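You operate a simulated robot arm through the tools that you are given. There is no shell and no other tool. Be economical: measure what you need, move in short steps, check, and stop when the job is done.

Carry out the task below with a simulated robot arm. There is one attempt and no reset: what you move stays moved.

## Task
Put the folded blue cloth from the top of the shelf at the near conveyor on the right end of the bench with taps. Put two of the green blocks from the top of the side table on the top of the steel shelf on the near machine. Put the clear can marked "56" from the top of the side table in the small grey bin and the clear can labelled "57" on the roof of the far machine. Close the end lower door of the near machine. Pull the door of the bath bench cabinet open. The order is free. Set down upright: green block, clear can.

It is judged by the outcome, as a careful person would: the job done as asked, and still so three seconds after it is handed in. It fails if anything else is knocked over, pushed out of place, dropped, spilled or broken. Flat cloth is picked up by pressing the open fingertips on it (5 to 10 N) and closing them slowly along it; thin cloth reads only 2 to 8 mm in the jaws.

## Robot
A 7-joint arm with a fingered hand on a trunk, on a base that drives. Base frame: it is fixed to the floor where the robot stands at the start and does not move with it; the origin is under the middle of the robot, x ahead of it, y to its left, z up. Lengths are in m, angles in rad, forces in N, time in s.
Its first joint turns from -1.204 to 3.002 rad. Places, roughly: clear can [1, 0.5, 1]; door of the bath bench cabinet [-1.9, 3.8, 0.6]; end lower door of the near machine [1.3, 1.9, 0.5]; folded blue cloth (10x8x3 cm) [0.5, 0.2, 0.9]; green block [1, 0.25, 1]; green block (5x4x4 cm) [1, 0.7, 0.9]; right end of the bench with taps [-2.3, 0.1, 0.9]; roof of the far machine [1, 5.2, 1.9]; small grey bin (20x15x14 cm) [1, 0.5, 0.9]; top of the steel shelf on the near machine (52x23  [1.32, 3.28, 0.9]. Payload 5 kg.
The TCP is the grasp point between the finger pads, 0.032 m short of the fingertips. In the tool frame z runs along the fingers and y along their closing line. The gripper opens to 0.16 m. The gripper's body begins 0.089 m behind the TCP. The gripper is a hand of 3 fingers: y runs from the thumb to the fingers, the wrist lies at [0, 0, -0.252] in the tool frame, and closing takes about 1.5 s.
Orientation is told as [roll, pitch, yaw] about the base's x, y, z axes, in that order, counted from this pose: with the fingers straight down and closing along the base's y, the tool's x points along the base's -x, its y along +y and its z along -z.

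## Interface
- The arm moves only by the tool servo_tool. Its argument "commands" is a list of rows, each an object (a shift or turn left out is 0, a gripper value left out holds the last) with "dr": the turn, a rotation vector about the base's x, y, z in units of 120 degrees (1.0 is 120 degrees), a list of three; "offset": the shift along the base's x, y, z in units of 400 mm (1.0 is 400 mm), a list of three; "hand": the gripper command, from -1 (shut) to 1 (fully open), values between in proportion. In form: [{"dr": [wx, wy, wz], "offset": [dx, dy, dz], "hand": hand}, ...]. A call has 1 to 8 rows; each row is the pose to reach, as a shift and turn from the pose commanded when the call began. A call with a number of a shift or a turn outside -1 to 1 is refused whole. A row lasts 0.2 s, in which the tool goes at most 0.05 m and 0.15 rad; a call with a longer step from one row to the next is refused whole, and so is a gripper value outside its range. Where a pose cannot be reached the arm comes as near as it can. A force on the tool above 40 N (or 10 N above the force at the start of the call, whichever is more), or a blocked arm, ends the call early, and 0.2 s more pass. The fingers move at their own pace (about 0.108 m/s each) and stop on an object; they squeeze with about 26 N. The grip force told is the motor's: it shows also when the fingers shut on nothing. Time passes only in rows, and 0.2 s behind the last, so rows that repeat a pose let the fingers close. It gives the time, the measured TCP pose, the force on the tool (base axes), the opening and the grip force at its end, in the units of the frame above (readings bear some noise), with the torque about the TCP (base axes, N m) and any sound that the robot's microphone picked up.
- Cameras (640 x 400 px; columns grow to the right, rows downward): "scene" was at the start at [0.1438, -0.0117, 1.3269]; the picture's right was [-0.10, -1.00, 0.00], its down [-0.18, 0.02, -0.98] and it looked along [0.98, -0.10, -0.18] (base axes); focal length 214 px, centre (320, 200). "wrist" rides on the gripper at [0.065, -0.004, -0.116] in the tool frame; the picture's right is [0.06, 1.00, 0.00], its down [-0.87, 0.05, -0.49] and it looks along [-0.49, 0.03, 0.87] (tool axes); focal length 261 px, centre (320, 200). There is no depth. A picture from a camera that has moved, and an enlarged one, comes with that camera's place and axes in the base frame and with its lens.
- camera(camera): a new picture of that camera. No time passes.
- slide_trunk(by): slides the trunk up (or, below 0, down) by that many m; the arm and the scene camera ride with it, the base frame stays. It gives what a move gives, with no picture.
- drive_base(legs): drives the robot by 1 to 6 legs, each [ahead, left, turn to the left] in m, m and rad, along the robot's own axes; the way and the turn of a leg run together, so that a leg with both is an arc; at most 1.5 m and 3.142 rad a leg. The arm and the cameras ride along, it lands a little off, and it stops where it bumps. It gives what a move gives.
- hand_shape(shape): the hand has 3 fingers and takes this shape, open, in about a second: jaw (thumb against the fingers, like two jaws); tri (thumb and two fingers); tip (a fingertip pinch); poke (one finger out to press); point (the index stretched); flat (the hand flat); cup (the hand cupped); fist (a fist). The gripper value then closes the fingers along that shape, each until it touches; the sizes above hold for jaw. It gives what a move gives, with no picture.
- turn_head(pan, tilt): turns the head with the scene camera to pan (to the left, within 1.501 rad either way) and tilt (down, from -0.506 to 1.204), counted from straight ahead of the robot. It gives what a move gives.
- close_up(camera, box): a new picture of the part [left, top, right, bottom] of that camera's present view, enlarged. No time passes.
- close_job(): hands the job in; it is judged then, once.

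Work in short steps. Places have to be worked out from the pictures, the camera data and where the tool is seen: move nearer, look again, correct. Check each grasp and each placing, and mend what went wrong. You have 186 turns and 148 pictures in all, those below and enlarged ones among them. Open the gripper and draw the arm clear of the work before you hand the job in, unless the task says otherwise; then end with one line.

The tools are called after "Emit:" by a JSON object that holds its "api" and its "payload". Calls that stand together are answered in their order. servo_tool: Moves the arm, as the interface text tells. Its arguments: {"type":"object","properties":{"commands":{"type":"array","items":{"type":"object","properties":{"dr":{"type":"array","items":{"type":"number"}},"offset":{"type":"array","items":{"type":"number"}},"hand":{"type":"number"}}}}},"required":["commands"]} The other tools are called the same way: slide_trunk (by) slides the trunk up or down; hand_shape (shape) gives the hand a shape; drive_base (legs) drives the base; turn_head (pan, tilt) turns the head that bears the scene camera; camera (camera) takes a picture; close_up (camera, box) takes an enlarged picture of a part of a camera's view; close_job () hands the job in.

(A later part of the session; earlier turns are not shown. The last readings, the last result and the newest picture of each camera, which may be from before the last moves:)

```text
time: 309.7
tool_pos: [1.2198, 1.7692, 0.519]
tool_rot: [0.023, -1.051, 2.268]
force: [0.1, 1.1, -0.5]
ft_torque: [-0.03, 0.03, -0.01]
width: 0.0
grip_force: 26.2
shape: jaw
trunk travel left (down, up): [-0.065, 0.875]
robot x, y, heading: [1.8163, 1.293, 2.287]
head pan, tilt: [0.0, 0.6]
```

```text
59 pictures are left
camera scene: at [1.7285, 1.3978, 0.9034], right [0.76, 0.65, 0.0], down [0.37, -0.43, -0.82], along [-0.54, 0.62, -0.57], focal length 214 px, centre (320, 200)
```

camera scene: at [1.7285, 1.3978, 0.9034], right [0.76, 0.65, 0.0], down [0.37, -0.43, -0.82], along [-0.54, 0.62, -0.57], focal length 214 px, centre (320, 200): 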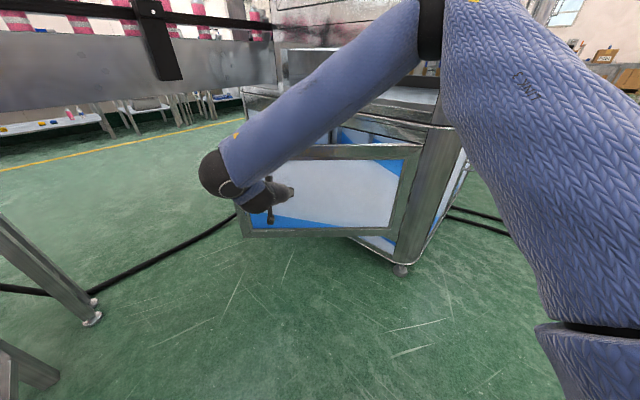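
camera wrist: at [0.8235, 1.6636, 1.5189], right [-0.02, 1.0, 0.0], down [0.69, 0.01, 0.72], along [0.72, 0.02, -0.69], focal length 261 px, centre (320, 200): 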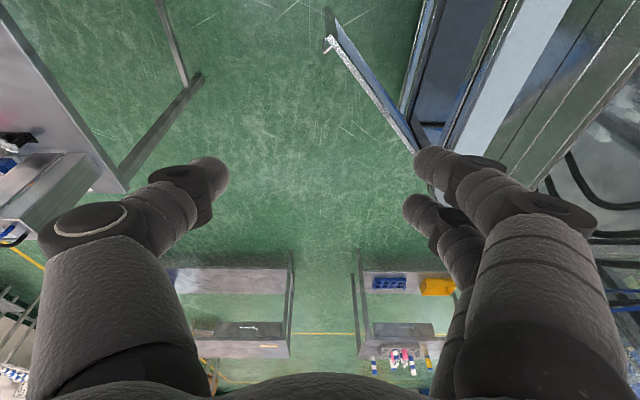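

Just short of contact. I push now with the arm in the closing direction in small steps.

Emit:
{"api": "servo_tool", "payload": {"commands": [{"offset": [-0.05, 0.06, 0]}, {"offset": [-0.1, 0.14, 0]}, {"offset": [-0.14, 0.22, 0]}, {"offset": [-0.18, 0.31, 0]}, {"offset": [-0.21, 0.4, 0]}]}}

Emit:
{"api": "camera", "payload": {"camera": "scene"}}

```text
time: 310.9
tool_pos: [1.1348, 1.9286, 0.5182]
tool_rot: [0.022, -1.05, 2.27]
force: [-0.5, -0.8, 0.3]
ft_torque: [0.01, -0.01, -0.02]
width: 0.0
grip_force: 25.9
shape: jaw
trunk travel left (down, up): [-0.065, 0.875]
robot x, y, heading: [1.8188, 1.2933, 2.284]
head pan, tilt: [0.0, 0.6]
```

```text
58 pictures are left
camera scene: at [1.7283, 1.3976, 0.9034], right [0.76, 0.65, 0.0], down [0.37, -0.43, -0.82], along [-0.54, 0.62, -0.57], focal length 214 px, centre (320, 200)
```

scene: 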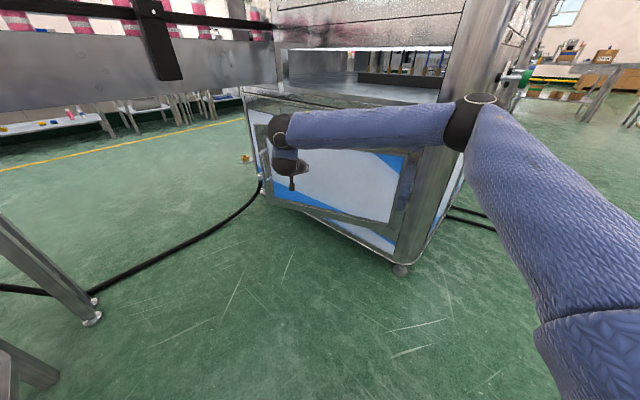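

The door swings along. I continue with small steps until it meets the frame.

Emit:
{"api": "servo_tool", "payload": {"commands": [{"offset": [-0.03, 0.08, 0]}, {"offset": [-0.05, 0.16, 0]}, {"offset": [-0.07, 0.24, 0]}]}}

Emit:
{"api": "camera", "payload": {"camera": "scene"}}

```text
time: 311.7
tool_pos: [1.1068, 2.0249, 0.519]
tool_rot: [0.022, -1.049, 2.271]
force: [0.7, -0.5, -0.1]
ft_torque: [0.0, -0.01, 0.01]
width: 0.0
grip_force: 26.0
shape: jaw
trunk travel left (down, up): [-0.065, 0.875]
robot x, y, heading: [1.8196, 1.297, 2.288]
head pan, tilt: [0.0, 0.6]
```

```text
57 pictures are left
camera scene: at [1.7283, 1.3977, 0.9034], right [0.76, 0.65, 0.0], down [0.37, -0.43, -0.82], along [-0.54, 0.62, -0.57], focal length 214 px, centre (320, 200)
```

scene: 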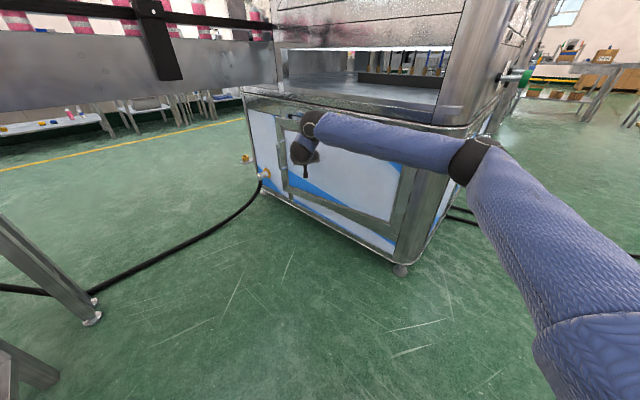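

Almost shut. I push the last few centimetres in 1–2 cm steps, watching the force.

Emit:
{"api": "servo_tool", "payload": {"commands": [{"offset": [-0.01, 0.05, 0]}, {"offset": [-0.015, 0.1, 0]}]}}

Emit:
{"api": "servo_tool", "payload": {"commands": [{"offset": [-0.01, 0.05, 0]}, {"offset": [-0.015, 0.08, 0]}]}}

Emit:
{"api": "close_up", "payload": {"camera": "scene", "box": [220, 70, 500, 270]}}

```text
time: 312.3
tool_pos: [1.1011, 2.0648, 0.5208]
tool_rot: [0.02, -1.05, 2.269]
force: [-0.7, -0.6, 1.0]
ft_torque: [0.01, -0.05, -0.03]
width: 0.0
grip_force: 26.2
shape: jaw
trunk travel left (down, up): [-0.065, 0.875]
robot x, y, heading: [1.8183, 1.2957, 2.288]
head pan, tilt: [0.0, 0.6]
```

```text
time: 312.9
tool_pos: [1.0952, 2.0981, 0.5191]
tool_rot: [0.022, -1.049, 2.268]
force: [0.3, -0.2, -0.1]
ft_torque: [-0.01, -0.05, -0.04]
width: 0.0002
grip_force: 26.4
shape: jaw
trunk travel left (down, up): [-0.065, 0.875]
robot x, y, heading: [1.8177, 1.2953, 2.284]
head pan, tilt: [0.0, 0.6]
```

```text
2.00 times, centred on (360, 170) of scene
camera zoom: at [1.7285, 1.398, 0.9033], right [0.76, 0.65, 0.0], down [0.37, -0.43, -0.82], along [-0.54, 0.62, -0.57], focal length 429 px, centre (240, 260)
```

zoom: 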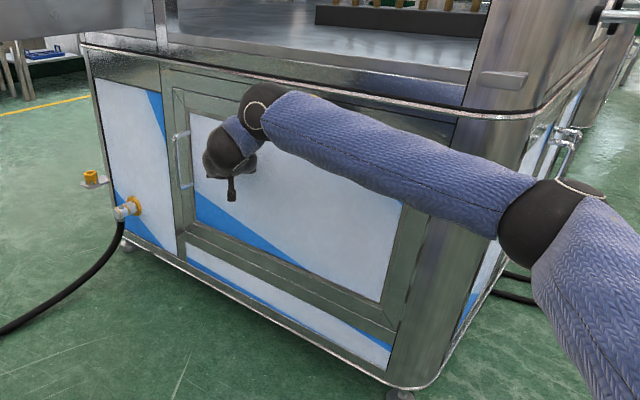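

It looks nearly flush. I push gently till force shows.

Emit:
{"api": "servo_tool", "payload": {"commands": [{"offset": [0, 0.025, 0]}, {"offset": [0, 0.05, 0]}]}}

Emit:
{"api": "servo_tool", "payload": {"commands": [{"offset": [0, 0.025, 0]}, {"offset": [0, 0.05, 0]}]}}

Emit:
{"api": "close_up", "payload": {"camera": "scene", "box": [220, 70, 500, 270]}}

```text
time: 313.5
tool_pos: [1.0908, 2.1045, 0.5178]
tool_rot: [0.024, -1.047, 2.283]
force: [0.8, -7.9, 0.5]
ft_torque: [0.03, 0.0, 0.2]
width: 0.0001
grip_force: 26.7
shape: jaw
trunk travel left (down, up): [-0.065, 0.875]
robot x, y, heading: [1.8172, 1.2944, 2.286]
head pan, tilt: [0.0, 0.6]
stopped in row 2: the force on the tool passed its limit at 48 N (the readings are from after the stop); the commanded pose is now the measured one
```

```text
time: 313.9
tool_pos: [1.0872, 2.104, 0.5174]
tool_rot: [0.022, -1.046, 2.292]
force: [1.5, -6.8, 1.3]
ft_torque: [0.03, 0.0, 0.18]
width: 0.0001
grip_force: 26.0
shape: jaw
trunk travel left (down, up): [-0.065, 0.875]
robot x, y, heading: [1.8159, 1.2925, 2.286]
head pan, tilt: [0.0, 0.6]
stopped in row 1: the force on the tool passed its limit at 46 N (the readings are from after the stop); the commanded pose is now the measured one
```

```text
2.00 times, centred on (360, 170) of scene
camera zoom: at [1.7285, 1.3966, 0.9034], right [0.75, 0.66, 0.0], down [0.37, -0.43, -0.83], along [-0.54, 0.62, -0.56], focal length 429 px, centre (240, 260)
```

zoom: 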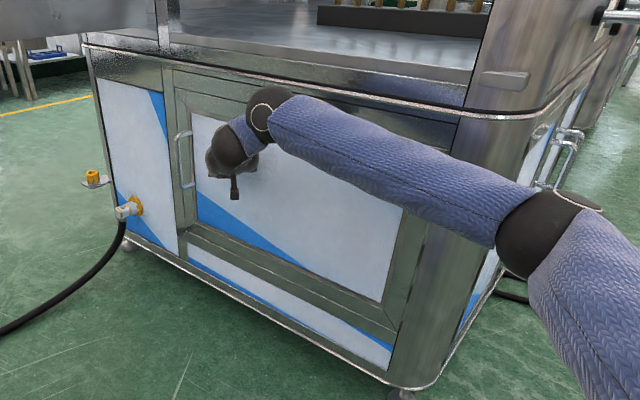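

A hard stop at 48 N: the door is shut flush. I withdraw the hand back the same way and back away.

Emit:
{"api": "servo_tool", "payload": {"commands": [{"offset": [0.03, -0.1, 0]}, {"offset": [0.07, -0.2, 0]}, {"offset": [0.12, -0.3, 0]}, {"offset": [0.17, -0.4, 0]}, {"offset": [0.22, -0.5, 0]}, {"offset": [0.27, -0.6, 0.02]}, {"offset": [0.32, -0.7, 0.04]}, {"offset": [0.35, -0.8, 0.06]}]}}

Emit:
{"api": "drive_base", "payload": {"legs": [[-0.3, 0, 0]]}}

Emit:
{"api": "close_up", "payload": {"camera": "scene", "box": [220, 70, 500, 270]}}

```text
time: 315.7
tool_pos: [1.2312, 1.7874, 0.5433]
tool_rot: [0.022, -1.05, 2.293]
force: [0.0, 0.2, 0.5]
ft_torque: [-0.05, -0.05, 0.04]
width: 0.0
grip_force: 26.2
shape: jaw
trunk travel left (down, up): [-0.065, 0.875]
robot x, y, heading: [1.8181, 1.2939, 2.286]
head pan, tilt: [0.0, 0.6]
```

```text
time: 317.7
tool_pos: [1.4261, 1.5601, 0.5412]
tool_rot: [0.023, -1.044, 2.291]
force: [0.4, 0.4, -0.1]
ft_torque: [-0.02, -0.01, 0.04]
width: 0.0001
grip_force: 25.6
shape: jaw
trunk travel left (down, up): [-0.065, 0.875]
robot x, y, heading: [2.0189, 1.0711, 2.285]
head pan, tilt: [0.0, 0.6]
```

```text
2.00 times, centred on (360, 170) of scene
camera zoom: at [1.925, 1.1711, 0.9034], right [0.76, 0.66, 0.0], down [0.37, -0.43, -0.82], along [-0.54, 0.62, -0.57], focal length 429 px, centre (240, 260)
```

zoom: 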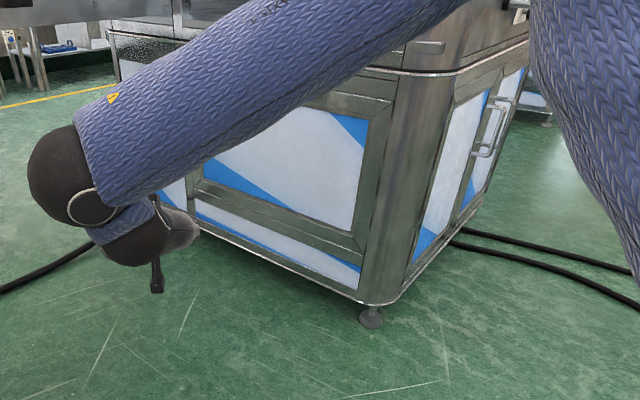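

The end door is closed. From this side I check where the steel shelf is: I raise the trunk, fold the arm, and look along +y.

Emit:
{"api": "slide_trunk", "payload": {"by": 0.4}}

Emit:
{"api": "servo_tool", "payload": {"commands": [{"offset": [0.02, -0.02, 0.08], "dr": [-0.047, -0.041, 0], "hand": 0}, {"offset": [0.05, -0.05, 0.18], "dr": [-0.094, -0.082, 0]}, {"offset": [0.1, -0.1, 0.25], "dr": [-0.141, -0.123, 0]}, {"offset": [0.16, -0.16, 0.32], "dr": [-0.188, -0.164, 0]}, {"offset": [0.22, -0.22, 0.39], "dr": [-0.235, -0.205, 0]}, {"offset": [0.28, -0.28, 0.45], "dr": [-0.282, -0.246, 0]}, {"offset": [0.34, -0.36, 0.5], "dr": [-0.33, -0.287, 0]}, {"offset": [0.38, -0.44, 0.55], "dr": [-0.378, -0.3275, 0]}]}}

Emit:
{"api": "slide_trunk", "payload": {"by": 0.4}}

Emit:
{"api": "turn_head", "payload": {"pan": -0.5, "tilt": 0.3}}

Emit:
{"api": "camera", "payload": {"camera": "scene"}}

```text
time: 321.6
tool_pos: [1.4253, 1.5592, 0.9411]
tool_rot: [0.023, -1.043, 2.291]
force: [0.6, 0.0, 0.2]
ft_torque: [0.0, -0.01, -0.01]
width: 0.0002
grip_force: 26.3
shape: jaw
trunk travel left (down, up): [-0.465, 0.475]
robot x, y, heading: [2.0166, 1.0691, 2.284]
head pan, tilt: [0.0, 0.6]
```

```text
time: 323.4
tool_pos: [1.5791, 1.3853, 1.1615]
tool_rot: [0.028, 0.005, 2.287]
force: [-0.1, -1.2, 0.2]
ft_torque: [0.01, -0.05, -0.03]
width: 0.0802
grip_force: 0.0
shape: jaw
trunk travel left (down, up): [-0.465, 0.475]
robot x, y, heading: [2.0117, 1.0662, 2.288]
head pan, tilt: [0.0, 0.6]
```

```text
time: 327.2
tool_pos: [1.5788, 1.3855, 1.5614]
tool_rot: [0.028, 0.004, 2.29]
force: [-0.2, -0.2, -0.1]
ft_torque: [-0.01, 0.0, 0.03]
width: 0.08
grip_force: 0.1
shape: jaw
trunk travel left (down, up): [-0.865, 0.075]
robot x, y, heading: [2.0139, 1.0699, 2.289]
head pan, tilt: [0.0, 0.6]
```

```text
time: 328.1
tool_pos: [1.5777, 1.3857, 1.5612]
tool_rot: [0.027, 0.004, 2.287]
force: [0.2, -0.1, 0.4]
ft_torque: [0.0, 0.0, -0.01]
width: 0.0798
grip_force: 0.0
shape: jaw
trunk travel left (down, up): [-0.865, 0.075]
robot x, y, heading: [2.0156, 1.0668, 2.289]
head pan, tilt: [-0.499, 0.3]
```

```text
53 pictures are left
camera scene: at [1.9629, 1.1957, 1.7308], right [0.98, 0.21, 0.0], down [0.06, -0.29, -0.96], along [-0.21, 0.93, -0.3], focal length 214 px, centre (320, 200)
```

scene: 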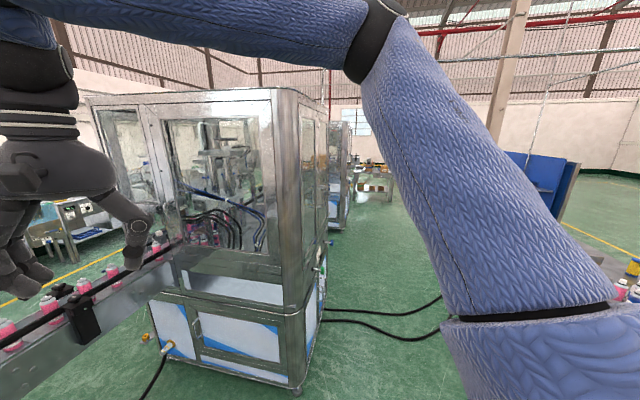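

The shelf is hidden by the machine from here. I go a little further along this side (up to the hoses) to see the machine's far end.

Emit:
{"api": "drive_base", "payload": {"legs": [[0, 0, -0.715], [1.1, 0, 0]]}}

Emit:
{"api": "turn_head", "payload": {"pan": 0.35, "tilt": 0.5}}

Emit:
{"api": "camera", "payload": {"camera": "scene"}}

```text
time: 335.7
tool_pos: [1.8953, 2.7008, 1.5617]
tool_rot: [0.029, 0.004, 1.571]
force: [1.3, 0.6, 0.3]
ft_torque: [-0.03, 0.0, 0.02]
width: 0.0797
grip_force: 0.0
shape: jaw
trunk travel left (down, up): [-0.865, 0.075]
robot x, y, heading: [2.0169, 2.1776, 1.566]
head pan, tilt: [-0.499, 0.3]
```

```text
time: 336.9
tool_pos: [1.8957, 2.7009, 1.5612]
tool_rot: [0.028, 0.003, 1.571]
force: [-0.3, 0.6, 0.2]
ft_torque: [-0.01, 0.0, 0.0]
width: 0.0798
grip_force: 0.1
shape: jaw
trunk travel left (down, up): [-0.865, 0.075]
robot x, y, heading: [2.0177, 2.1755, 1.569]
head pan, tilt: [0.351, 0.499]
```

```text
52 pictures are left
camera scene: at [1.9868, 2.3093, 1.7125], right [0.94, 0.34, 0.0], down [0.16, -0.45, -0.88], along [-0.3, 0.83, -0.48], focal length 214 px, centre (320, 200)
```

scene: 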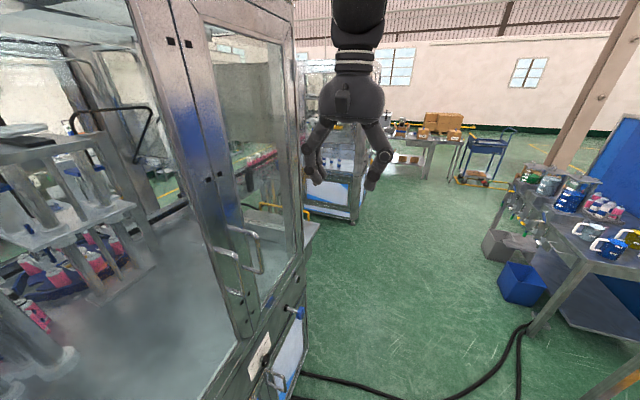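

There is the shelf's corner, peeking out past the machine's far end near (1.57, 3.38), reachable from this side. I move up before the hoses and look at it with the wrist camera.

Emit:
{"api": "drive_base", "payload": {"legs": [[0.4, -0.14, 0]]}}

Emit:
{"api": "servo_tool", "payload": {"commands": [{"offset": [-0.1, 0.0, -0.02]}, {"offset": [-0.2, 0.02, -0.06]}, {"offset": [-0.3, 0.04, -0.1]}, {"offset": [-0.4, 0.06, -0.14]}, {"offset": [-0.5, 0.08, -0.18]}, {"offset": [-0.6, 0.1, -0.22]}, {"offset": [-0.7, 0.12, -0.26]}]}}

Emit:
{"api": "camera", "payload": {"camera": "wrist"}}

Emit:
{"api": "turn_head", "payload": {"pan": 0.6, "tilt": 0.6}}

Emit:
{"api": "camera", "payload": {"camera": "scene"}}

```text
time: 339.4
tool_pos: [2.0386, 3.0995, 1.5623]
tool_rot: [0.029, 0.004, 1.568]
force: [0.4, 0.3, 0.4]
ft_torque: [-0.04, 0.01, 0.01]
width: 0.0799
grip_force: 0.1
shape: jaw
trunk travel left (down, up): [-0.865, 0.075]
robot x, y, heading: [2.1584, 2.5754, 1.567]
head pan, tilt: [0.351, 0.499]
```

```text
time: 341.1
tool_pos: [1.755, 3.15, 1.4542]
tool_rot: [0.026, 0.004, 1.569]
force: [-1.2, -0.9, -0.2]
ft_torque: [-0.01, -0.05, 0.0]
width: 0.0801
grip_force: 0.0
shape: jaw
trunk travel left (down, up): [-0.865, 0.075]
robot x, y, heading: [2.1533, 2.5749, 1.563]
head pan, tilt: [0.351, 0.499]
```

```text
51 pictures are left
camera wrist: at [1.7613, 3.0841, 1.571], right [-1.0, -0.06, 0.03], down [-0.04, 0.87, 0.49], along [-0.05, 0.49, -0.87], focal length 261 px, centre (320, 200)
```

wrist: 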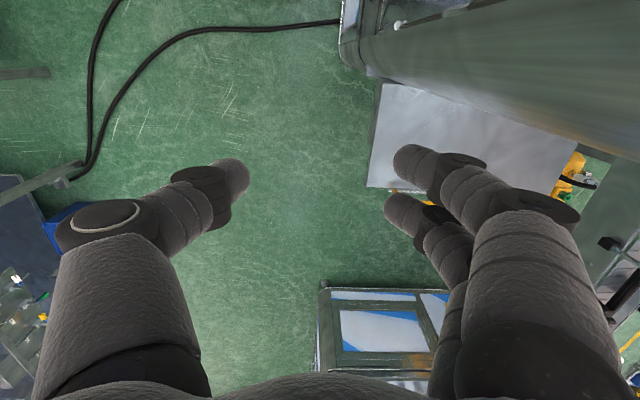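

```text
time: 341.8
tool_pos: [1.7587, 3.1487, 1.4567]
tool_rot: [0.03, 0.006, 1.568]
force: [-0.3, 0.0, -0.4]
ft_torque: [0.0, 0.01, 0.02]
width: 0.08
grip_force: 0.0
shape: jaw
trunk travel left (down, up): [-0.865, 0.075]
robot x, y, heading: [2.158, 2.5755, 1.563]
head pan, tilt: [0.6, 0.6]
```

```text
50 pictures are left
camera scene: at [2.1104, 2.6951, 1.7034], right [0.83, 0.56, 0.0], down [0.32, -0.47, -0.83], along [-0.46, 0.68, -0.56], focal length 214 px, centre (320, 200)
```

scene: 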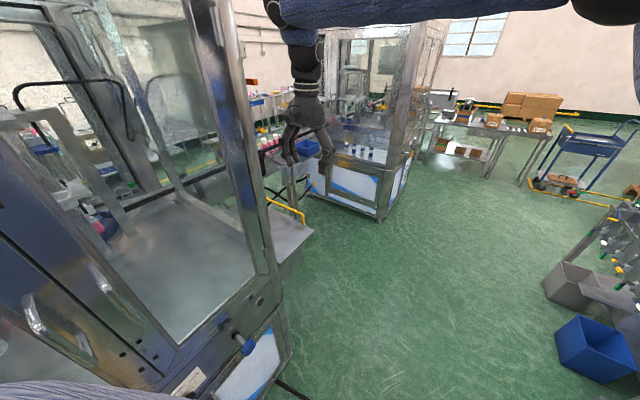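

The shelf top is bare at its right end (x up to 1.58, y 3.15–3.40, z≈0.88–0.9). Now the blocks: I back down this side and face the side table from the east.

Emit:
{"api": "drive_base", "payload": {"legs": [[-0.9, 0, 0], [-0.9, 0, 0], [0, 0, 1.575]]}}

Emit:
{"api": "slide_trunk", "payload": {"by": -0.25}}

Emit:
{"api": "turn_head", "payload": {"pan": 0.0, "tilt": 0.5}}

Emit:
{"api": "camera", "payload": {"camera": "scene"}}

```text
time: 354.7
tool_pos: [1.5821, 0.3778, 1.4562]
tool_rot: [0.027, 0.004, -3.139]
force: [0.3, 0.1, 0.2]
ft_torque: [0.0, 0.0, -0.02]
width: 0.08
grip_force: 0.0
shape: jaw
trunk travel left (down, up): [-0.865, 0.075]
robot x, y, heading: [2.1538, 0.7801, -3.14]
head pan, tilt: [0.6, 0.6]
```

```text
time: 357.3
tool_pos: [1.581, 0.3779, 1.2058]
tool_rot: [0.029, 0.004, -3.138]
force: [0.4, 0.0, -0.3]
ft_torque: [-0.05, 0.03, 0.0]
width: 0.0799
grip_force: 0.2
shape: jaw
trunk travel left (down, up): [-0.615, 0.325]
robot x, y, heading: [2.1532, 0.7782, -3.143]
head pan, tilt: [0.6, 0.6]
```

```text
time: 358.3
tool_pos: [1.5815, 0.377, 1.2059]
tool_rot: [0.027, 0.003, -3.138]
force: [-0.4, 0.3, 0.5]
ft_torque: [-0.02, -0.01, 0.03]
width: 0.0803
grip_force: 0.1
shape: jaw
trunk travel left (down, up): [-0.615, 0.325]
robot x, y, heading: [2.1537, 0.7796, -3.137]
head pan, tilt: [0.0, 0.499]
```

```text
49 pictures are left
camera scene: at [2.013, 0.7779, 1.4624], right [0.0, 1.0, 0.0], down [0.48, 0.0, -0.88], along [-0.88, 0.0, -0.48], focal length 214 px, centre (320, 200)
```

scene: 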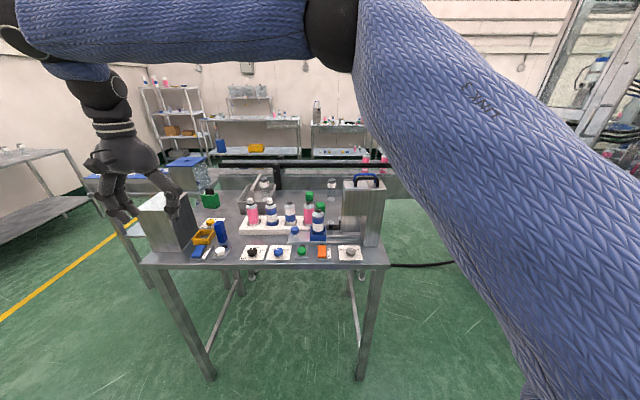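

The tool is near the tall cabinet, so I lift it first, swing it to y≈0.75, then drive 0.38 closer.

Emit:
{"api": "servo_tool", "payload": {"commands": [{"offset": [0.02, 0, 0.12]}, {"offset": [0.04, 0.06, 0.24]}, {"offset": [0.04, 0.16, 0.32]}, {"offset": [0.04, 0.28, 0.36]}, {"offset": [0.04, 0.4, 0.36]}, {"offset": [0.04, 0.52, 0.36]}, {"offset": [0.04, 0.64, 0.36]}, {"offset": [0.04, 0.76, 0.36]}]}}

Emit:
{"api": "drive_base", "payload": {"legs": [[0.4, 0, 0]]}}

Emit:
{"api": "servo_tool", "payload": {"commands": [{"offset": [-0.1, 0.02, 0]}, {"offset": [-0.2, 0.04, 0]}, {"offset": [-0.3, 0.06, -0.02]}, {"offset": [-0.4, 0.08, -0.06]}]}}

Emit:
{"api": "camera", "payload": {"camera": "wrist"}}

```text
refused: row 2 steps farther than a row can; nothing moved
```

```text
time: 360.8
tool_pos: [1.1787, 0.3782, 1.2061]
tool_rot: [0.028, 0.004, -3.137]
force: [0.0, 0.2, -0.7]
ft_torque: [0.0, -0.03, -0.03]
width: 0.0801
grip_force: 0.0
shape: jaw
trunk travel left (down, up): [-0.615, 0.325]
robot x, y, heading: [1.7495, 0.7797, -3.141]
head pan, tilt: [0.0, 0.499]
```

```text
time: 361.8
tool_pos: [1.0184, 0.4104, 1.1799]
tool_rot: [0.028, 0.004, -3.137]
force: [-0.2, -0.4, -0.2]
ft_torque: [-0.02, -0.03, -0.01]
width: 0.0802
grip_force: 0.0
shape: jaw
trunk travel left (down, up): [-0.615, 0.325]
robot x, y, heading: [1.7501, 0.7803, -3.142]
head pan, tilt: [0.0, 0.499]
```

```text
48 pictures are left
camera wrist: at [1.0831, 0.4177, 1.2958], right [0.07, -1.0, 0.03], down [-0.87, -0.04, 0.49], along [-0.49, -0.06, -0.87], focal length 261 px, centre (320, 200)
```

wrist: 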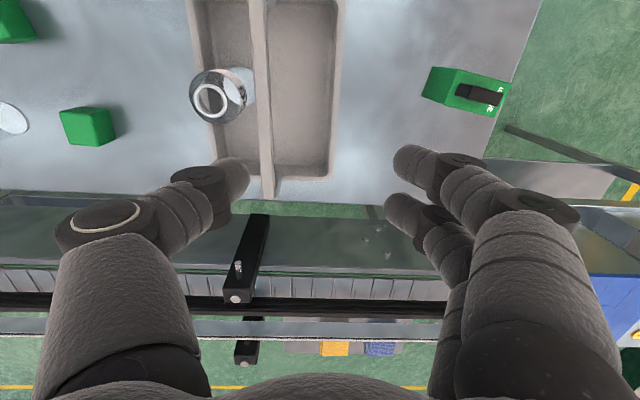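

(The lift was refused for an over-long step and the drive went anyway, but readings show no contact, and the bin with can 56 is fine.) Block 1 is at about (0.972, 0.717); I move above it.

Emit:
{"api": "servo_tool", "payload": {"commands": [{"offset": [0, 0.08, 0.06]}, {"offset": [0, 0.19, 0.08]}, {"offset": [-0.02, 0.3, 0.08]}, {"offset": [-0.04, 0.41, 0.08]}, {"offset": [-0.06, 0.52, 0.08]}, {"offset": [-0.09, 0.63, 0.06]}, {"offset": [-0.115, 0.72, 0.0]}, {"offset": [-0.115, 0.77, -0.08]}]}}

Emit:
{"api": "camera", "payload": {"camera": "wrist"}}

Emit:
{"api": "camera", "payload": {"camera": "scene"}}

```text
time: 363.6
tool_pos: [0.9718, 0.7173, 1.1499]
tool_rot: [0.03, 0.004, -3.138]
force: [0.2, 0.0, -0.3]
ft_torque: [-0.02, -0.01, -0.02]
width: 0.0799
grip_force: 0.0
shape: jaw
trunk travel left (down, up): [-0.615, 0.325]
robot x, y, heading: [1.7509, 0.7778, -3.139]
head pan, tilt: [0.0, 0.499]
```

```text
47 pictures are left
camera wrist: at [1.0369, 0.7254, 1.2653], right [0.07, -1.0, 0.03], down [-0.87, -0.04, 0.49], along [-0.49, -0.06, -0.87], focal length 261 px, centre (320, 200)
```

wrist: 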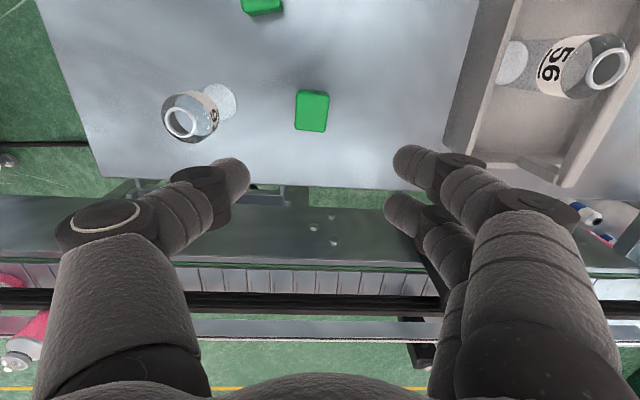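

```text
46 pictures are left
camera scene: at [1.6099, 0.7788, 1.4624], right [0.0, 1.0, 0.0], down [0.48, 0.0, -0.88], along [-0.88, 0.0, -0.48], focal length 214 px, centre (320, 200)
```

scene: 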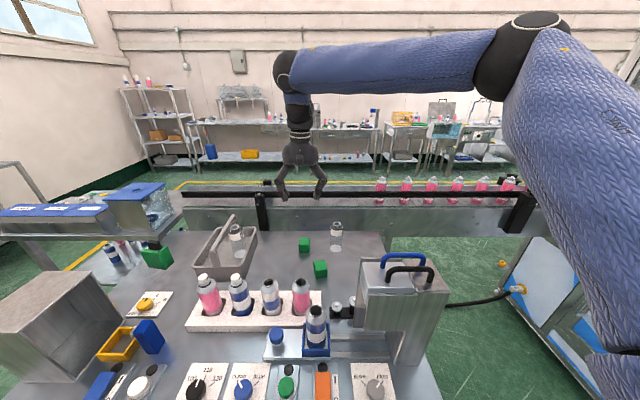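

Everything stands undisturbed. Block 1 is at (0.974, 0.720), 4 cm across y. I set the jaw at 0.07, correct the small roll, and descend.

Emit:
{"api": "servo_tool", "payload": {"commands": [{"offset": [0.004, 0.008, -0.1], "dr": [0.0143, 0, 0], "hand": -0.1}, {"offset": [0.004, 0.008, -0.2], "dr": [0.0143, 0, 0]}, {"offset": [0.004, 0.008, -0.3], "dr": [0.0143, 0, 0]}, {"offset": [0.004, 0.008, -0.4], "dr": [0.0143, 0, 0]}]}}

Emit:
{"api": "camera", "payload": {"camera": "wrist"}}

```text
time: 364.6
tool_pos: [0.974, 0.7208, 0.9911]
tool_rot: [-0.001, 0.005, -3.139]
force: [-0.3, 0.1, 0.1]
ft_torque: [-0.01, -0.01, 0.05]
width: 0.0728
grip_force: 0.2
shape: jaw
trunk travel left (down, up): [-0.615, 0.325]
robot x, y, heading: [1.7522, 0.78, -3.139]
head pan, tilt: [0.0, 0.499]
```

```text
45 pictures are left
camera wrist: at [1.0381, 0.7244, 1.1062], right [0.07, -1.0, 0.0], down [-0.87, -0.06, 0.49], along [-0.49, -0.03, -0.87], focal length 261 px, centre (320, 200)
```

wrist: 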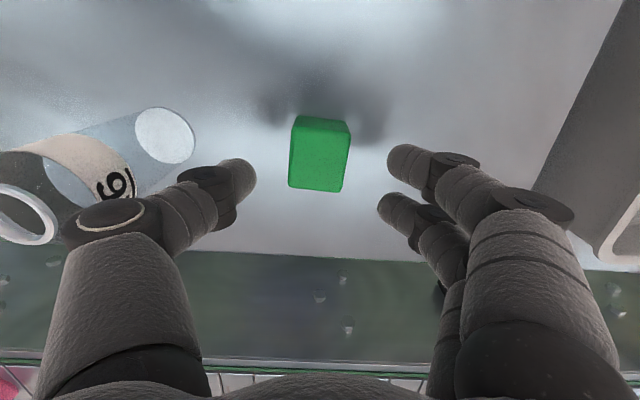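

The thumb's knuckle would graze can 26 on further descent, so I rise, turn the hand 90° to close along x, and come down that way.

Emit:
{"api": "servo_tool", "payload": {"commands": [{"offset": [0, 0, 0.1], "dr": [0, 0, -0.0]}, {"offset": [0, 0, 0.15], "dr": [0, 0, -0.07]}, {"offset": [0, 0, 0.15], "dr": [0, 0, -0.14]}, {"offset": [0, 0, 0.15], "dr": [0, 0, -0.21]}, {"offset": [0, 0, 0.15], "dr": [0, 0, -0.28]}, {"offset": [0, 0, 0.15], "dr": [0, 0, -0.35]}, {"offset": [0, 0, 0.15], "dr": [0, 0, -0.42]}]}}

Emit:
{"api": "servo_tool", "payload": {"commands": [{"dr": [0, 0, -0.07], "hand": 0.0}, {"dr": [0, 0, -0.14]}, {"dr": [0, 0, -0.21]}, {"dr": [0, 0, -0.28]}, {"dr": [0, 0, -0.331]}, {"dr": [0, 0, -0.331], "offset": [0, 0, -0.08]}]}}

Emit:
{"api": "camera", "payload": {"camera": "wrist"}}

```text
time: 366.2
tool_pos: [0.975, 0.7204, 1.0505]
tool_rot: [-0.001, 0.003, 2.263]
force: [-0.4, -0.1, 0.1]
ft_torque: [-0.01, 0.0, -0.05]
width: 0.0727
grip_force: 0.1
shape: jaw
trunk travel left (down, up): [-0.615, 0.325]
robot x, y, heading: [1.7518, 0.7801, -3.145]
head pan, tilt: [0.0, 0.499]
```

```text
time: 367.6
tool_pos: [0.9732, 0.7205, 1.0164]
tool_rot: [-0.002, 0.004, 1.571]
force: [-0.2, -0.6, -0.1]
ft_torque: [0.0, -0.03, 0.0]
width: 0.0794
grip_force: 0.1
shape: jaw
trunk travel left (down, up): [-0.615, 0.325]
robot x, y, heading: [1.7537, 0.7825, -3.141]
head pan, tilt: [0.0, 0.499]
```

```text
44 pictures are left
camera wrist: at [0.9771, 0.6566, 1.1325], right [-1.0, -0.06, 0.0], down [-0.06, 0.87, 0.49], along [-0.03, 0.49, -0.87], focal length 261 px, centre (320, 200)
```

wrist: 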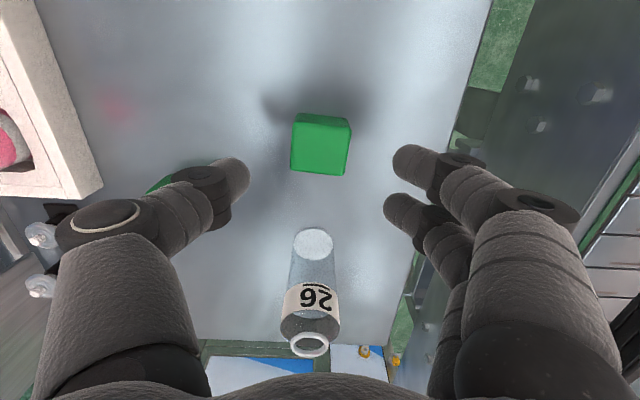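

Block centred, can 26 well clear now. I descend to z≈0.935 and close.

Emit:
{"api": "servo_tool", "payload": {"commands": [{"offset": [0, -0.004, -0.08]}, {"offset": [0, -0.006, -0.15]}, {"offset": [0, -0.006, -0.203]}]}}

Emit:
{"api": "servo_tool", "payload": {"commands": [{"hand": -1}, {"hand": -1}, {"hand": -1}, {"hand": -1}, {"hand": -1}]}}

Emit:
{"api": "camera", "payload": {"camera": "wrist"}}

```text
time: 368.4
tool_pos: [0.9729, 0.719, 0.9363]
tool_rot: [-0.001, 0.003, 1.572]
force: [-0.9, 0.4, -0.5]
ft_torque: [-0.01, -0.02, 0.0]
width: 0.0796
grip_force: 0.1
shape: jaw
trunk travel left (down, up): [-0.615, 0.325]
robot x, y, heading: [1.7513, 0.782, -3.139]
head pan, tilt: [0.0, 0.499]
```

```text
time: 369.6
tool_pos: [0.9746, 0.7191, 0.9356]
tool_rot: [-0.001, 0.003, 1.573]
force: [-0.4, -0.4, -1.0]
ft_torque: [-0.01, -0.01, 0.0]
width: 0.0393
grip_force: 26.0
shape: jaw
trunk travel left (down, up): [-0.615, 0.325]
robot x, y, heading: [1.7527, 0.7799, -3.142]
head pan, tilt: [0.0, 0.499]
```

```text
43 pictures are left
camera wrist: at [0.9783, 0.6542, 1.0527], right [-1.0, -0.06, 0.0], down [-0.06, 0.87, 0.49], along [-0.03, 0.49, -0.87], focal length 261 px, centre (320, 200)
```

wrist: 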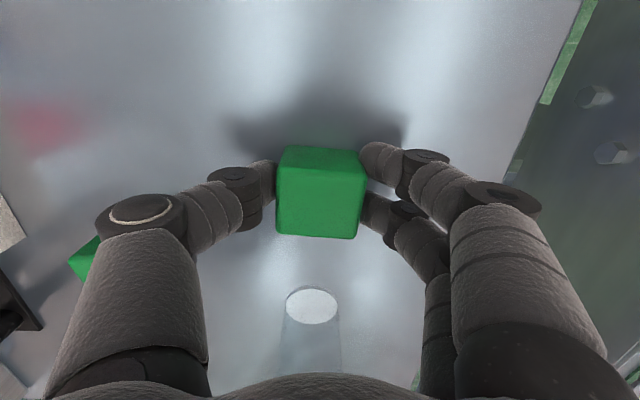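

Block 1 is held. I lift it to z≈1.27 and bring it back over the bottles toward the robot.

Emit:
{"api": "servo_tool", "payload": {"commands": [{"offset": [0, 0, 0.12]}, {"offset": [0, 0, 0.24]}, {"offset": [0, 0, 0.36]}, {"offset": [0, 0, 0.48]}, {"offset": [0, 0, 0.6]}, {"offset": [0, 0, 0.72]}, {"offset": [0, 0, 0.84]}, {"offset": [0.1, 0, 0.88]}]}}

Emit:
{"api": "servo_tool", "payload": {"commands": [{"offset": [0.12, 0, 0]}, {"offset": [0.24, 0, 0]}, {"offset": [0.36, 0, 0]}, {"offset": [0.48, 0, 0]}, {"offset": [0.6, 0, 0]}]}}

Emit:
{"api": "drive_base", "payload": {"legs": [[-0.35, 0, 0], [0, 0, -1.571], [1.3, 0, 0], [0.57, 0, 0]]}}

Emit:
{"api": "camera", "payload": {"camera": "wrist"}}

```text
time: 371.4
tool_pos: [1.0173, 0.7202, 1.2897]
tool_rot: [0.0, 0.006, 1.574]
force: [-0.2, 0.3, -0.7]
ft_torque: [-0.01, 0.03, -0.02]
width: 0.0397
grip_force: 26.3
shape: jaw
trunk travel left (down, up): [-0.615, 0.325]
robot x, y, heading: [1.7507, 0.7817, -3.144]
head pan, tilt: [0.0, 0.499]
```

```text
time: 372.6
tool_pos: [1.1109, 0.7194, 1.2888]
tool_rot: [-0.002, 0.004, 1.573]
force: [0.4, 0.6, -0.1]
ft_torque: [-0.01, -0.02, -0.03]
width: 0.039
grip_force: 26.0
shape: jaw
out of reach, approached as far as the arm can: row 3, 4, 5
trunk travel left (down, up): [-0.615, 0.325]
robot x, y, heading: [1.7534, 0.7809, -3.14]
head pan, tilt: [0.0, 0.499]
```

```text
time: 387.6
tool_pos: [2.0147, 3.2804, 1.2873]
tool_rot: [-0.001, 0.003, 0.007]
force: [0.6, 0.4, -0.7]
ft_torque: [-0.01, -0.02, 0.01]
width: 0.0389
grip_force: 25.8
shape: jaw
trunk travel left (down, up): [-0.615, 0.325]
robot x, y, heading: [2.0792, 2.6425, 1.574]
head pan, tilt: [0.0, 0.499]
```

```text
42 pictures are left
camera wrist: at [1.9497, 3.2763, 1.4039], right [-0.07, 1.0, 0.0], down [0.87, 0.06, 0.49], along [0.49, 0.03, -0.87], focal length 261 px, centre (320, 200)
```

wrist: 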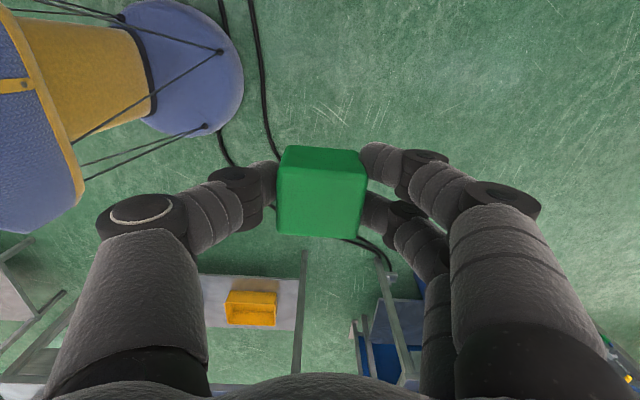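

Block carried to near the shelf; the hoses are just beyond the base. I swing the arm left over the shelf in two stages and check clearances.

Emit:
{"api": "servo_tool", "payload": {"commands": [{"offset": [-0.12, 0.01, -0.02]}, {"offset": [-0.24, 0.02, -0.05]}, {"offset": [-0.36, 0.03, -0.08]}, {"offset": [-0.48, 0.04, -0.12]}, {"offset": [-0.6, 0.05, -0.16]}, {"offset": [-0.72, 0.06, -0.2]}, {"offset": [-0.84, 0.06, -0.24]}, {"offset": [-0.95, 0.06, -0.28]}]}}

Emit:
{"api": "camera", "payload": {"camera": "wrist"}}

Emit:
{"api": "turn_head", "payload": {"pan": 0.6, "tilt": 0.5}}

Emit:
{"api": "camera", "payload": {"camera": "scene"}}

```text
refused: row 4 steps farther than a row can; nothing moved
```

```text
41 pictures are left
camera wrist: at [1.9497, 3.2763, 1.4039], right [-0.07, 1.0, 0.0], down [0.87, 0.06, 0.49], along [0.49, 0.03, -0.87], focal length 261 px, centre (320, 200)
```

wrist: 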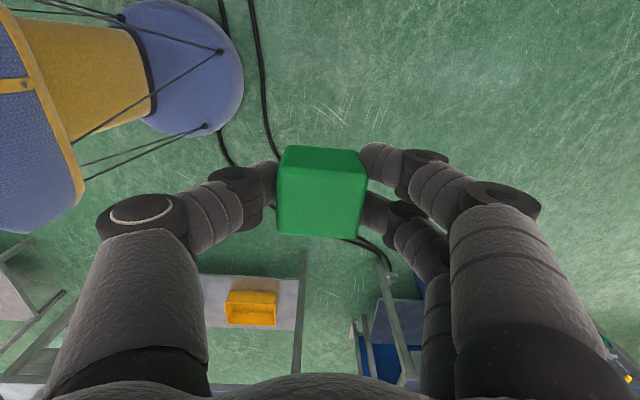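

```text
time: 388.6
tool_pos: [2.0144, 3.28, 1.2884]
tool_rot: [-0.001, 0.003, 0.009]
force: [0.1, 1.0, -0.5]
ft_torque: [0.02, 0.02, 0.03]
width: 0.0387
grip_force: 25.9
shape: jaw
trunk travel left (down, up): [-0.615, 0.325]
robot x, y, heading: [2.0806, 2.6381, 1.583]
head pan, tilt: [0.6, 0.499]
```

```text
40 pictures are left
camera scene: at [2.0292, 2.7623, 1.4624], right [0.82, 0.57, 0.0], down [0.27, -0.39, -0.88], along [-0.5, 0.72, -0.48], focal length 214 px, centre (320, 200)
```

scene: 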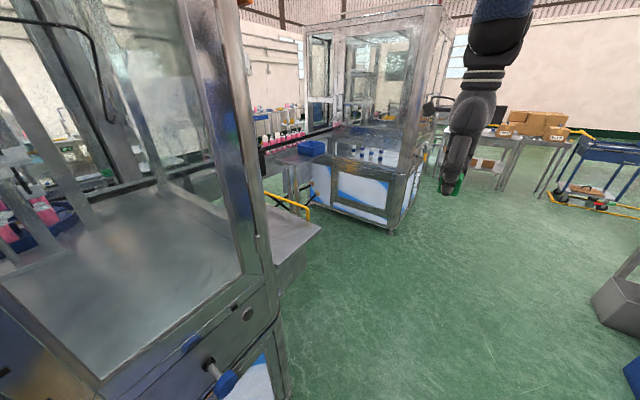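

The step was slightly too long; I repeat with shorter steps.

Emit:
{"api": "servo_tool", "payload": {"commands": [{"offset": [-0.11, 0.01, -0.02]}, {"offset": [-0.22, 0.02, -0.04]}, {"offset": [-0.33, 0.03, -0.06]}, {"offset": [-0.44, 0.04, -0.09]}, {"offset": [-0.55, 0.05, -0.12]}, {"offset": [-0.66, 0.05, -0.15]}, {"offset": [-0.77, 0.05, -0.18]}, {"offset": [-0.88, 0.05, -0.21]}]}}

Emit:
{"api": "servo_tool", "payload": {"commands": [{"offset": [-0.1, 0, -0.04]}, {"offset": [-0.2, 0, -0.08]}, {"offset": [-0.3, 0, -0.13]}, {"offset": [-0.4, 0, -0.18]}, {"offset": [-0.5, 0, -0.23]}]}}

Emit:
{"api": "camera", "payload": {"camera": "wrist"}}

Emit:
{"api": "camera", "payload": {"camera": "scene"}}

```text
time: 390.4
tool_pos: [1.6654, 3.3052, 1.2107]
tool_rot: [-0.004, 0.013, -0.001]
force: [-0.5, -0.2, 0.1]
ft_torque: [0.0, -0.06, -0.01]
width: 0.0388
grip_force: 26.3
shape: jaw
out of reach, approached as far as the arm can: row 1, 2, 3, 4, 5, 6
trunk travel left (down, up): [-0.615, 0.325]
robot x, y, heading: [2.083, 2.6416, 1.58]
head pan, tilt: [0.6, 0.499]
```

```text
time: 391.6
tool_pos: [1.6448, 3.2929, 1.1661]
tool_rot: [-0.004, 0.002, 0.017]
force: [0.2, 1.0, -1.2]
ft_torque: [0.04, 0.02, -0.03]
width: 0.0389
grip_force: 26.1
shape: jaw
out of reach, approached as far as the arm can: row 1, 2, 3, 4, 5
trunk travel left (down, up): [-0.615, 0.325]
robot x, y, heading: [2.0813, 2.6399, 1.58]
head pan, tilt: [0.6, 0.499]
```

```text
39 pictures are left
camera wrist: at [1.5801, 3.2887, 1.2826], right [-0.08, 1.0, 0.0], down [0.87, 0.07, 0.49], along [0.49, 0.04, -0.87], focal length 261 px, centre (320, 200)
```

wrist: 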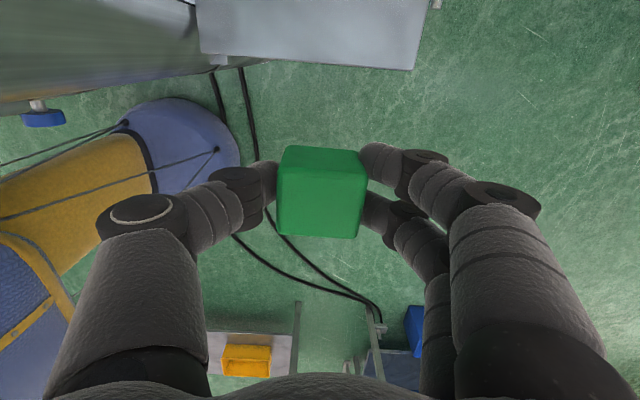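

```text
38 pictures are left
camera scene: at [2.029, 2.762, 1.4625], right [0.82, 0.57, 0.0], down [0.27, -0.39, -0.88], along [-0.5, 0.72, -0.48], focal length 214 px, centre (320, 200)
```

scene: 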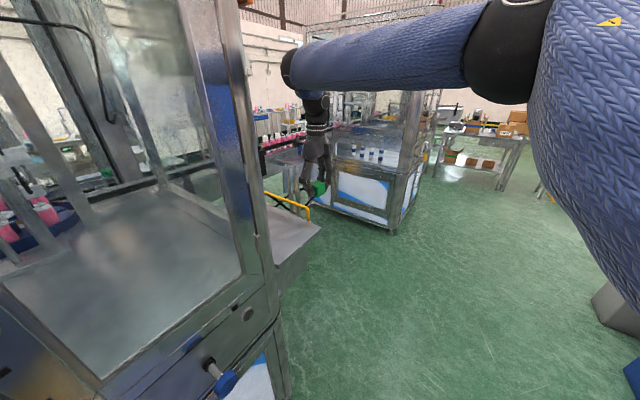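

Reach is limited with the hand turned sideways. I rotate the hand 90° back to the robot's forward sense, then move on.

Emit:
{"api": "servo_tool", "payload": {"commands": [{"dr": [0, 0, 0.07]}, {"dr": [0, 0, 0.14]}, {"dr": [0, 0, 0.21]}, {"dr": [0, 0, 0.28]}, {"dr": [0, 0, 0.35]}, {"dr": [0, 0, 0.42]}, {"dr": [0, 0, 0.49]}, {"dr": [0, 0, 0.56]}]}}

Emit:
{"api": "servo_tool", "payload": {"commands": [{"dr": [0, 0, 0.07], "offset": [-0.05, 0.0, 0]}, {"dr": [0, 0, 0.14], "offset": [-0.12, 0.0, 0]}, {"dr": [0, 0, 0.185], "offset": [-0.2, 0.01, -0.02]}, {"dr": [0, 0, 0.185], "offset": [-0.3, 0.02, -0.05]}, {"dr": [0, 0, 0.185], "offset": [-0.4, 0.02, -0.1]}, {"dr": [0, 0, 0.185], "offset": [-0.48, 0.02, -0.16]}]}}

Emit:
{"api": "camera", "payload": {"camera": "wrist"}}

Emit:
{"api": "camera", "payload": {"camera": "scene"}}

```text
time: 393.4
tool_pos: [1.6459, 3.2938, 1.1676]
tool_rot: [0.004, 0.004, 1.186]
force: [0.9, -0.6, -0.8]
ft_torque: [-0.03, -0.02, -0.01]
width: 0.0389
grip_force: 26.3
shape: jaw
trunk travel left (down, up): [-0.615, 0.325]
robot x, y, heading: [2.0781, 2.6403, 1.58]
head pan, tilt: [0.6, 0.499]
```

```text
time: 394.8
tool_pos: [1.6219, 3.2695, 1.0958]
tool_rot: [0.024, 0.0, 1.569]
force: [0.5, 0.9, -0.3]
ft_torque: [-0.09, -0.04, -0.02]
width: 0.0386
grip_force: 25.6
shape: jaw
out of reach, approached as far as the arm can: row 1, 2, 3, 4, 5, 6
trunk travel left (down, up): [-0.615, 0.325]
robot x, y, heading: [2.0791, 2.638, 1.575]
head pan, tilt: [0.6, 0.499]
```

```text
37 pictures are left
camera wrist: at [1.6285, 3.2033, 1.2113], right [-1.0, -0.06, 0.02], down [-0.04, 0.87, 0.49], along [-0.05, 0.49, -0.87], focal length 261 px, centre (320, 200)
```

wrist: 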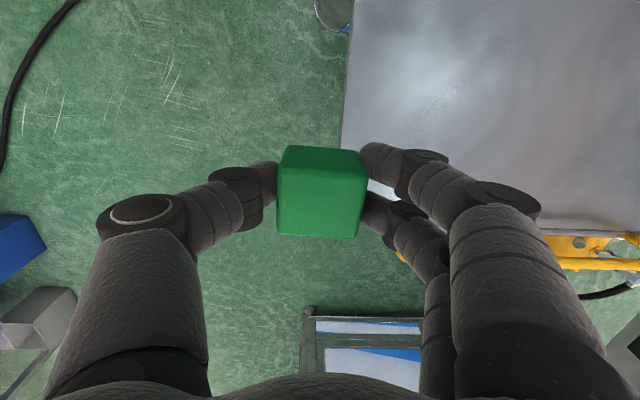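

```text
36 pictures are left
camera scene: at [2.0282, 2.7644, 1.4622], right [0.82, 0.57, 0.0], down [0.27, -0.39, -0.88], along [-0.5, 0.72, -0.48], focal length 214 px, centre (320, 200)
```

scene: 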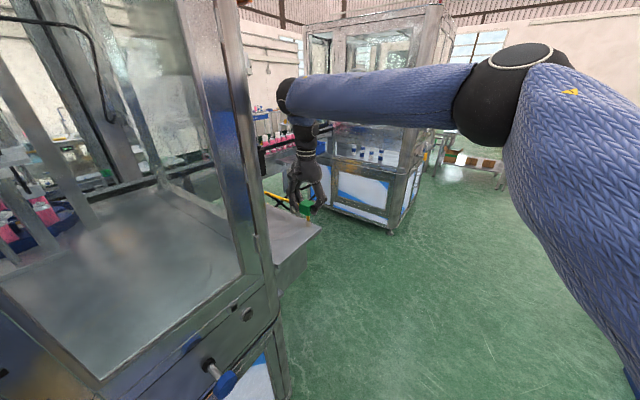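

The arm reaches less far to its left, so I bring the tool to the robot's front-right, turn the base left about 50°, and then extend to the shelf.

Emit:
{"api": "servo_tool", "payload": {"commands": [{"offset": [0.08, 0.0, 0.06]}, {"offset": [0.18, 0.0, 0.1]}, {"offset": [0.3, 0.0, 0.13]}, {"offset": [0.42, 0.0, 0.16]}, {"offset": [0.54, 0.0, 0.18]}, {"offset": [0.66, 0.0, 0.2]}, {"offset": [0.78, 0.0, 0.22]}, {"offset": [0.9, 0.0, 0.24]}]}}

Emit:
{"api": "servo_tool", "payload": {"commands": [{"offset": [0.12, 0.0, 0.02]}, {"offset": [0.24, 0.0, 0.04]}, {"offset": [0.36, 0.0, 0.06]}, {"offset": [0.48, 0.0, 0.08]}, {"offset": [0.6, 0.0, 0.1]}]}}

Emit:
{"api": "drive_base", "payload": {"legs": [[0, 0, 0.87]]}}

Emit:
{"api": "turn_head", "payload": {"pan": -0.2, "tilt": 0.5}}

Emit:
{"api": "camera", "payload": {"camera": "scene"}}

```text
time: 396.6
tool_pos: [1.9847, 3.2677, 1.1947]
tool_rot: [-0.001, 0.003, 1.571]
force: [0.8, 0.7, -0.4]
ft_torque: [-0.02, 0.01, 0.01]
width: 0.0388
grip_force: 26.1
shape: jaw
trunk travel left (down, up): [-0.615, 0.325]
robot x, y, heading: [2.0817, 2.6409, 1.579]
head pan, tilt: [0.6, 0.499]
```

```text
time: 397.8
tool_pos: [2.2244, 3.267, 1.2342]
tool_rot: [0.0, 0.004, 1.569]
force: [0.7, 0.0, -0.3]
ft_torque: [0.03, 0.09, 0.0]
width: 0.0389
grip_force: 26.3
shape: jaw
trunk travel left (down, up): [-0.615, 0.325]
robot x, y, heading: [2.0787, 2.6389, 1.576]
head pan, tilt: [0.6, 0.499]
```

```text
time: 400.4
tool_pos: [1.6914, 3.1547, 1.2347]
tool_rot: [-0.001, 0.004, 2.439]
force: [0.1, 0.1, 0.1]
ft_torque: [-0.03, -0.02, 0.01]
width: 0.0389
grip_force: 25.8
shape: jaw
trunk travel left (down, up): [-0.615, 0.325]
robot x, y, heading: [2.079, 2.6365, 2.454]
head pan, tilt: [0.6, 0.499]
```

```text
time: 401.6
tool_pos: [1.6913, 3.1535, 1.2336]
tool_rot: [-0.003, 0.003, 2.44]
force: [-0.4, 0.1, -0.9]
ft_torque: [0.01, 0.01, -0.02]
width: 0.0391
grip_force: 25.9
shape: jaw
trunk travel left (down, up): [-0.615, 0.325]
robot x, y, heading: [2.0805, 2.6418, 2.451]
head pan, tilt: [-0.201, 0.499]
```

```text
35 pictures are left
camera scene: at [1.9857, 2.7403, 1.4624], right [0.78, 0.63, 0.0], down [0.3, -0.37, -0.88], along [-0.55, 0.68, -0.48], focal length 214 px, centre (320, 200)
```

scene: 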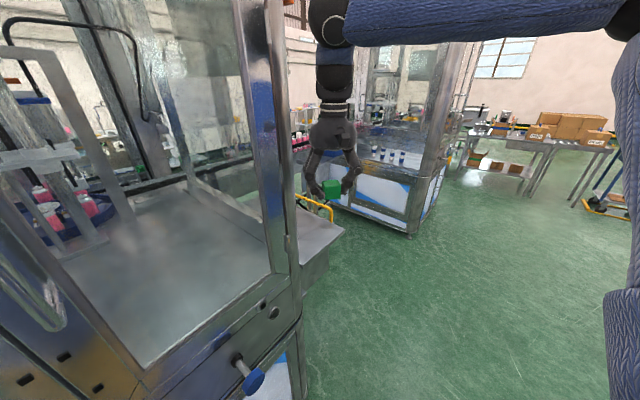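

The hand hangs right by the shelf. I extend past the corner and out over the shelf, descending to z≈1.03.

Emit:
{"api": "servo_tool", "payload": {"commands": [{"offset": [0, 0.11, -0.04]}, {"offset": [-0.02, 0.22, -0.08]}, {"offset": [-0.08, 0.3, -0.14]}, {"offset": [-0.17, 0.35, -0.19]}, {"offset": [-0.27, 0.36, -0.24]}, {"offset": [-0.37, 0.36, -0.3]}, {"offset": [-0.46, 0.36, -0.37]}, {"offset": [-0.55, 0.36, -0.44]}]}}

Emit:
{"api": "camera", "payload": {"camera": "wrist"}}

Emit:
{"api": "close_up", "payload": {"camera": "scene", "box": [240, 80, 400, 280]}}

```text
time: 403.4
tool_pos: [1.4691, 3.2996, 1.0556]
tool_rot: [-0.001, 0.004, 2.439]
force: [-0.6, 0.3, -0.7]
ft_torque: [0.01, -0.04, 0.02]
width: 0.0389
grip_force: 25.5
shape: jaw
trunk travel left (down, up): [-0.615, 0.325]
robot x, y, heading: [2.0821, 2.6372, 2.445]
head pan, tilt: [-0.201, 0.499]
```

```text
34 pictures are left
camera wrist: at [1.5218, 3.261, 1.172], right [-0.6, -0.8, 0.0], down [-0.7, 0.52, 0.49], along [-0.39, 0.29, -0.87], focal length 261 px, centre (320, 200)
```

wrist: 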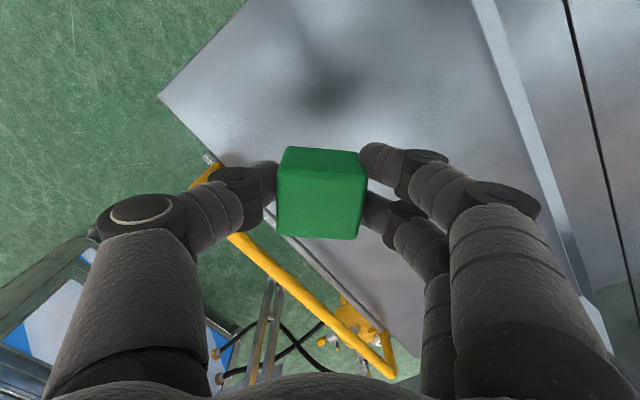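

```text
2.00 times, centred on (320, 180) of scene
camera zoom: at [1.9836, 2.7409, 1.4623], right [0.78, 0.63, 0.0], down [0.3, -0.37, -0.88], along [-0.55, 0.68, -0.48], focal length 429 px, centre (320, 240)
```

zoom: 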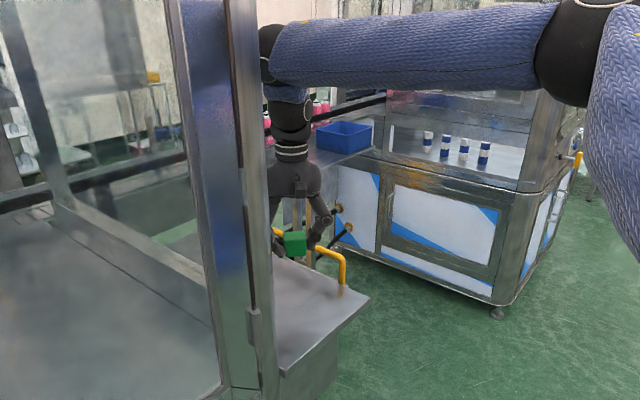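

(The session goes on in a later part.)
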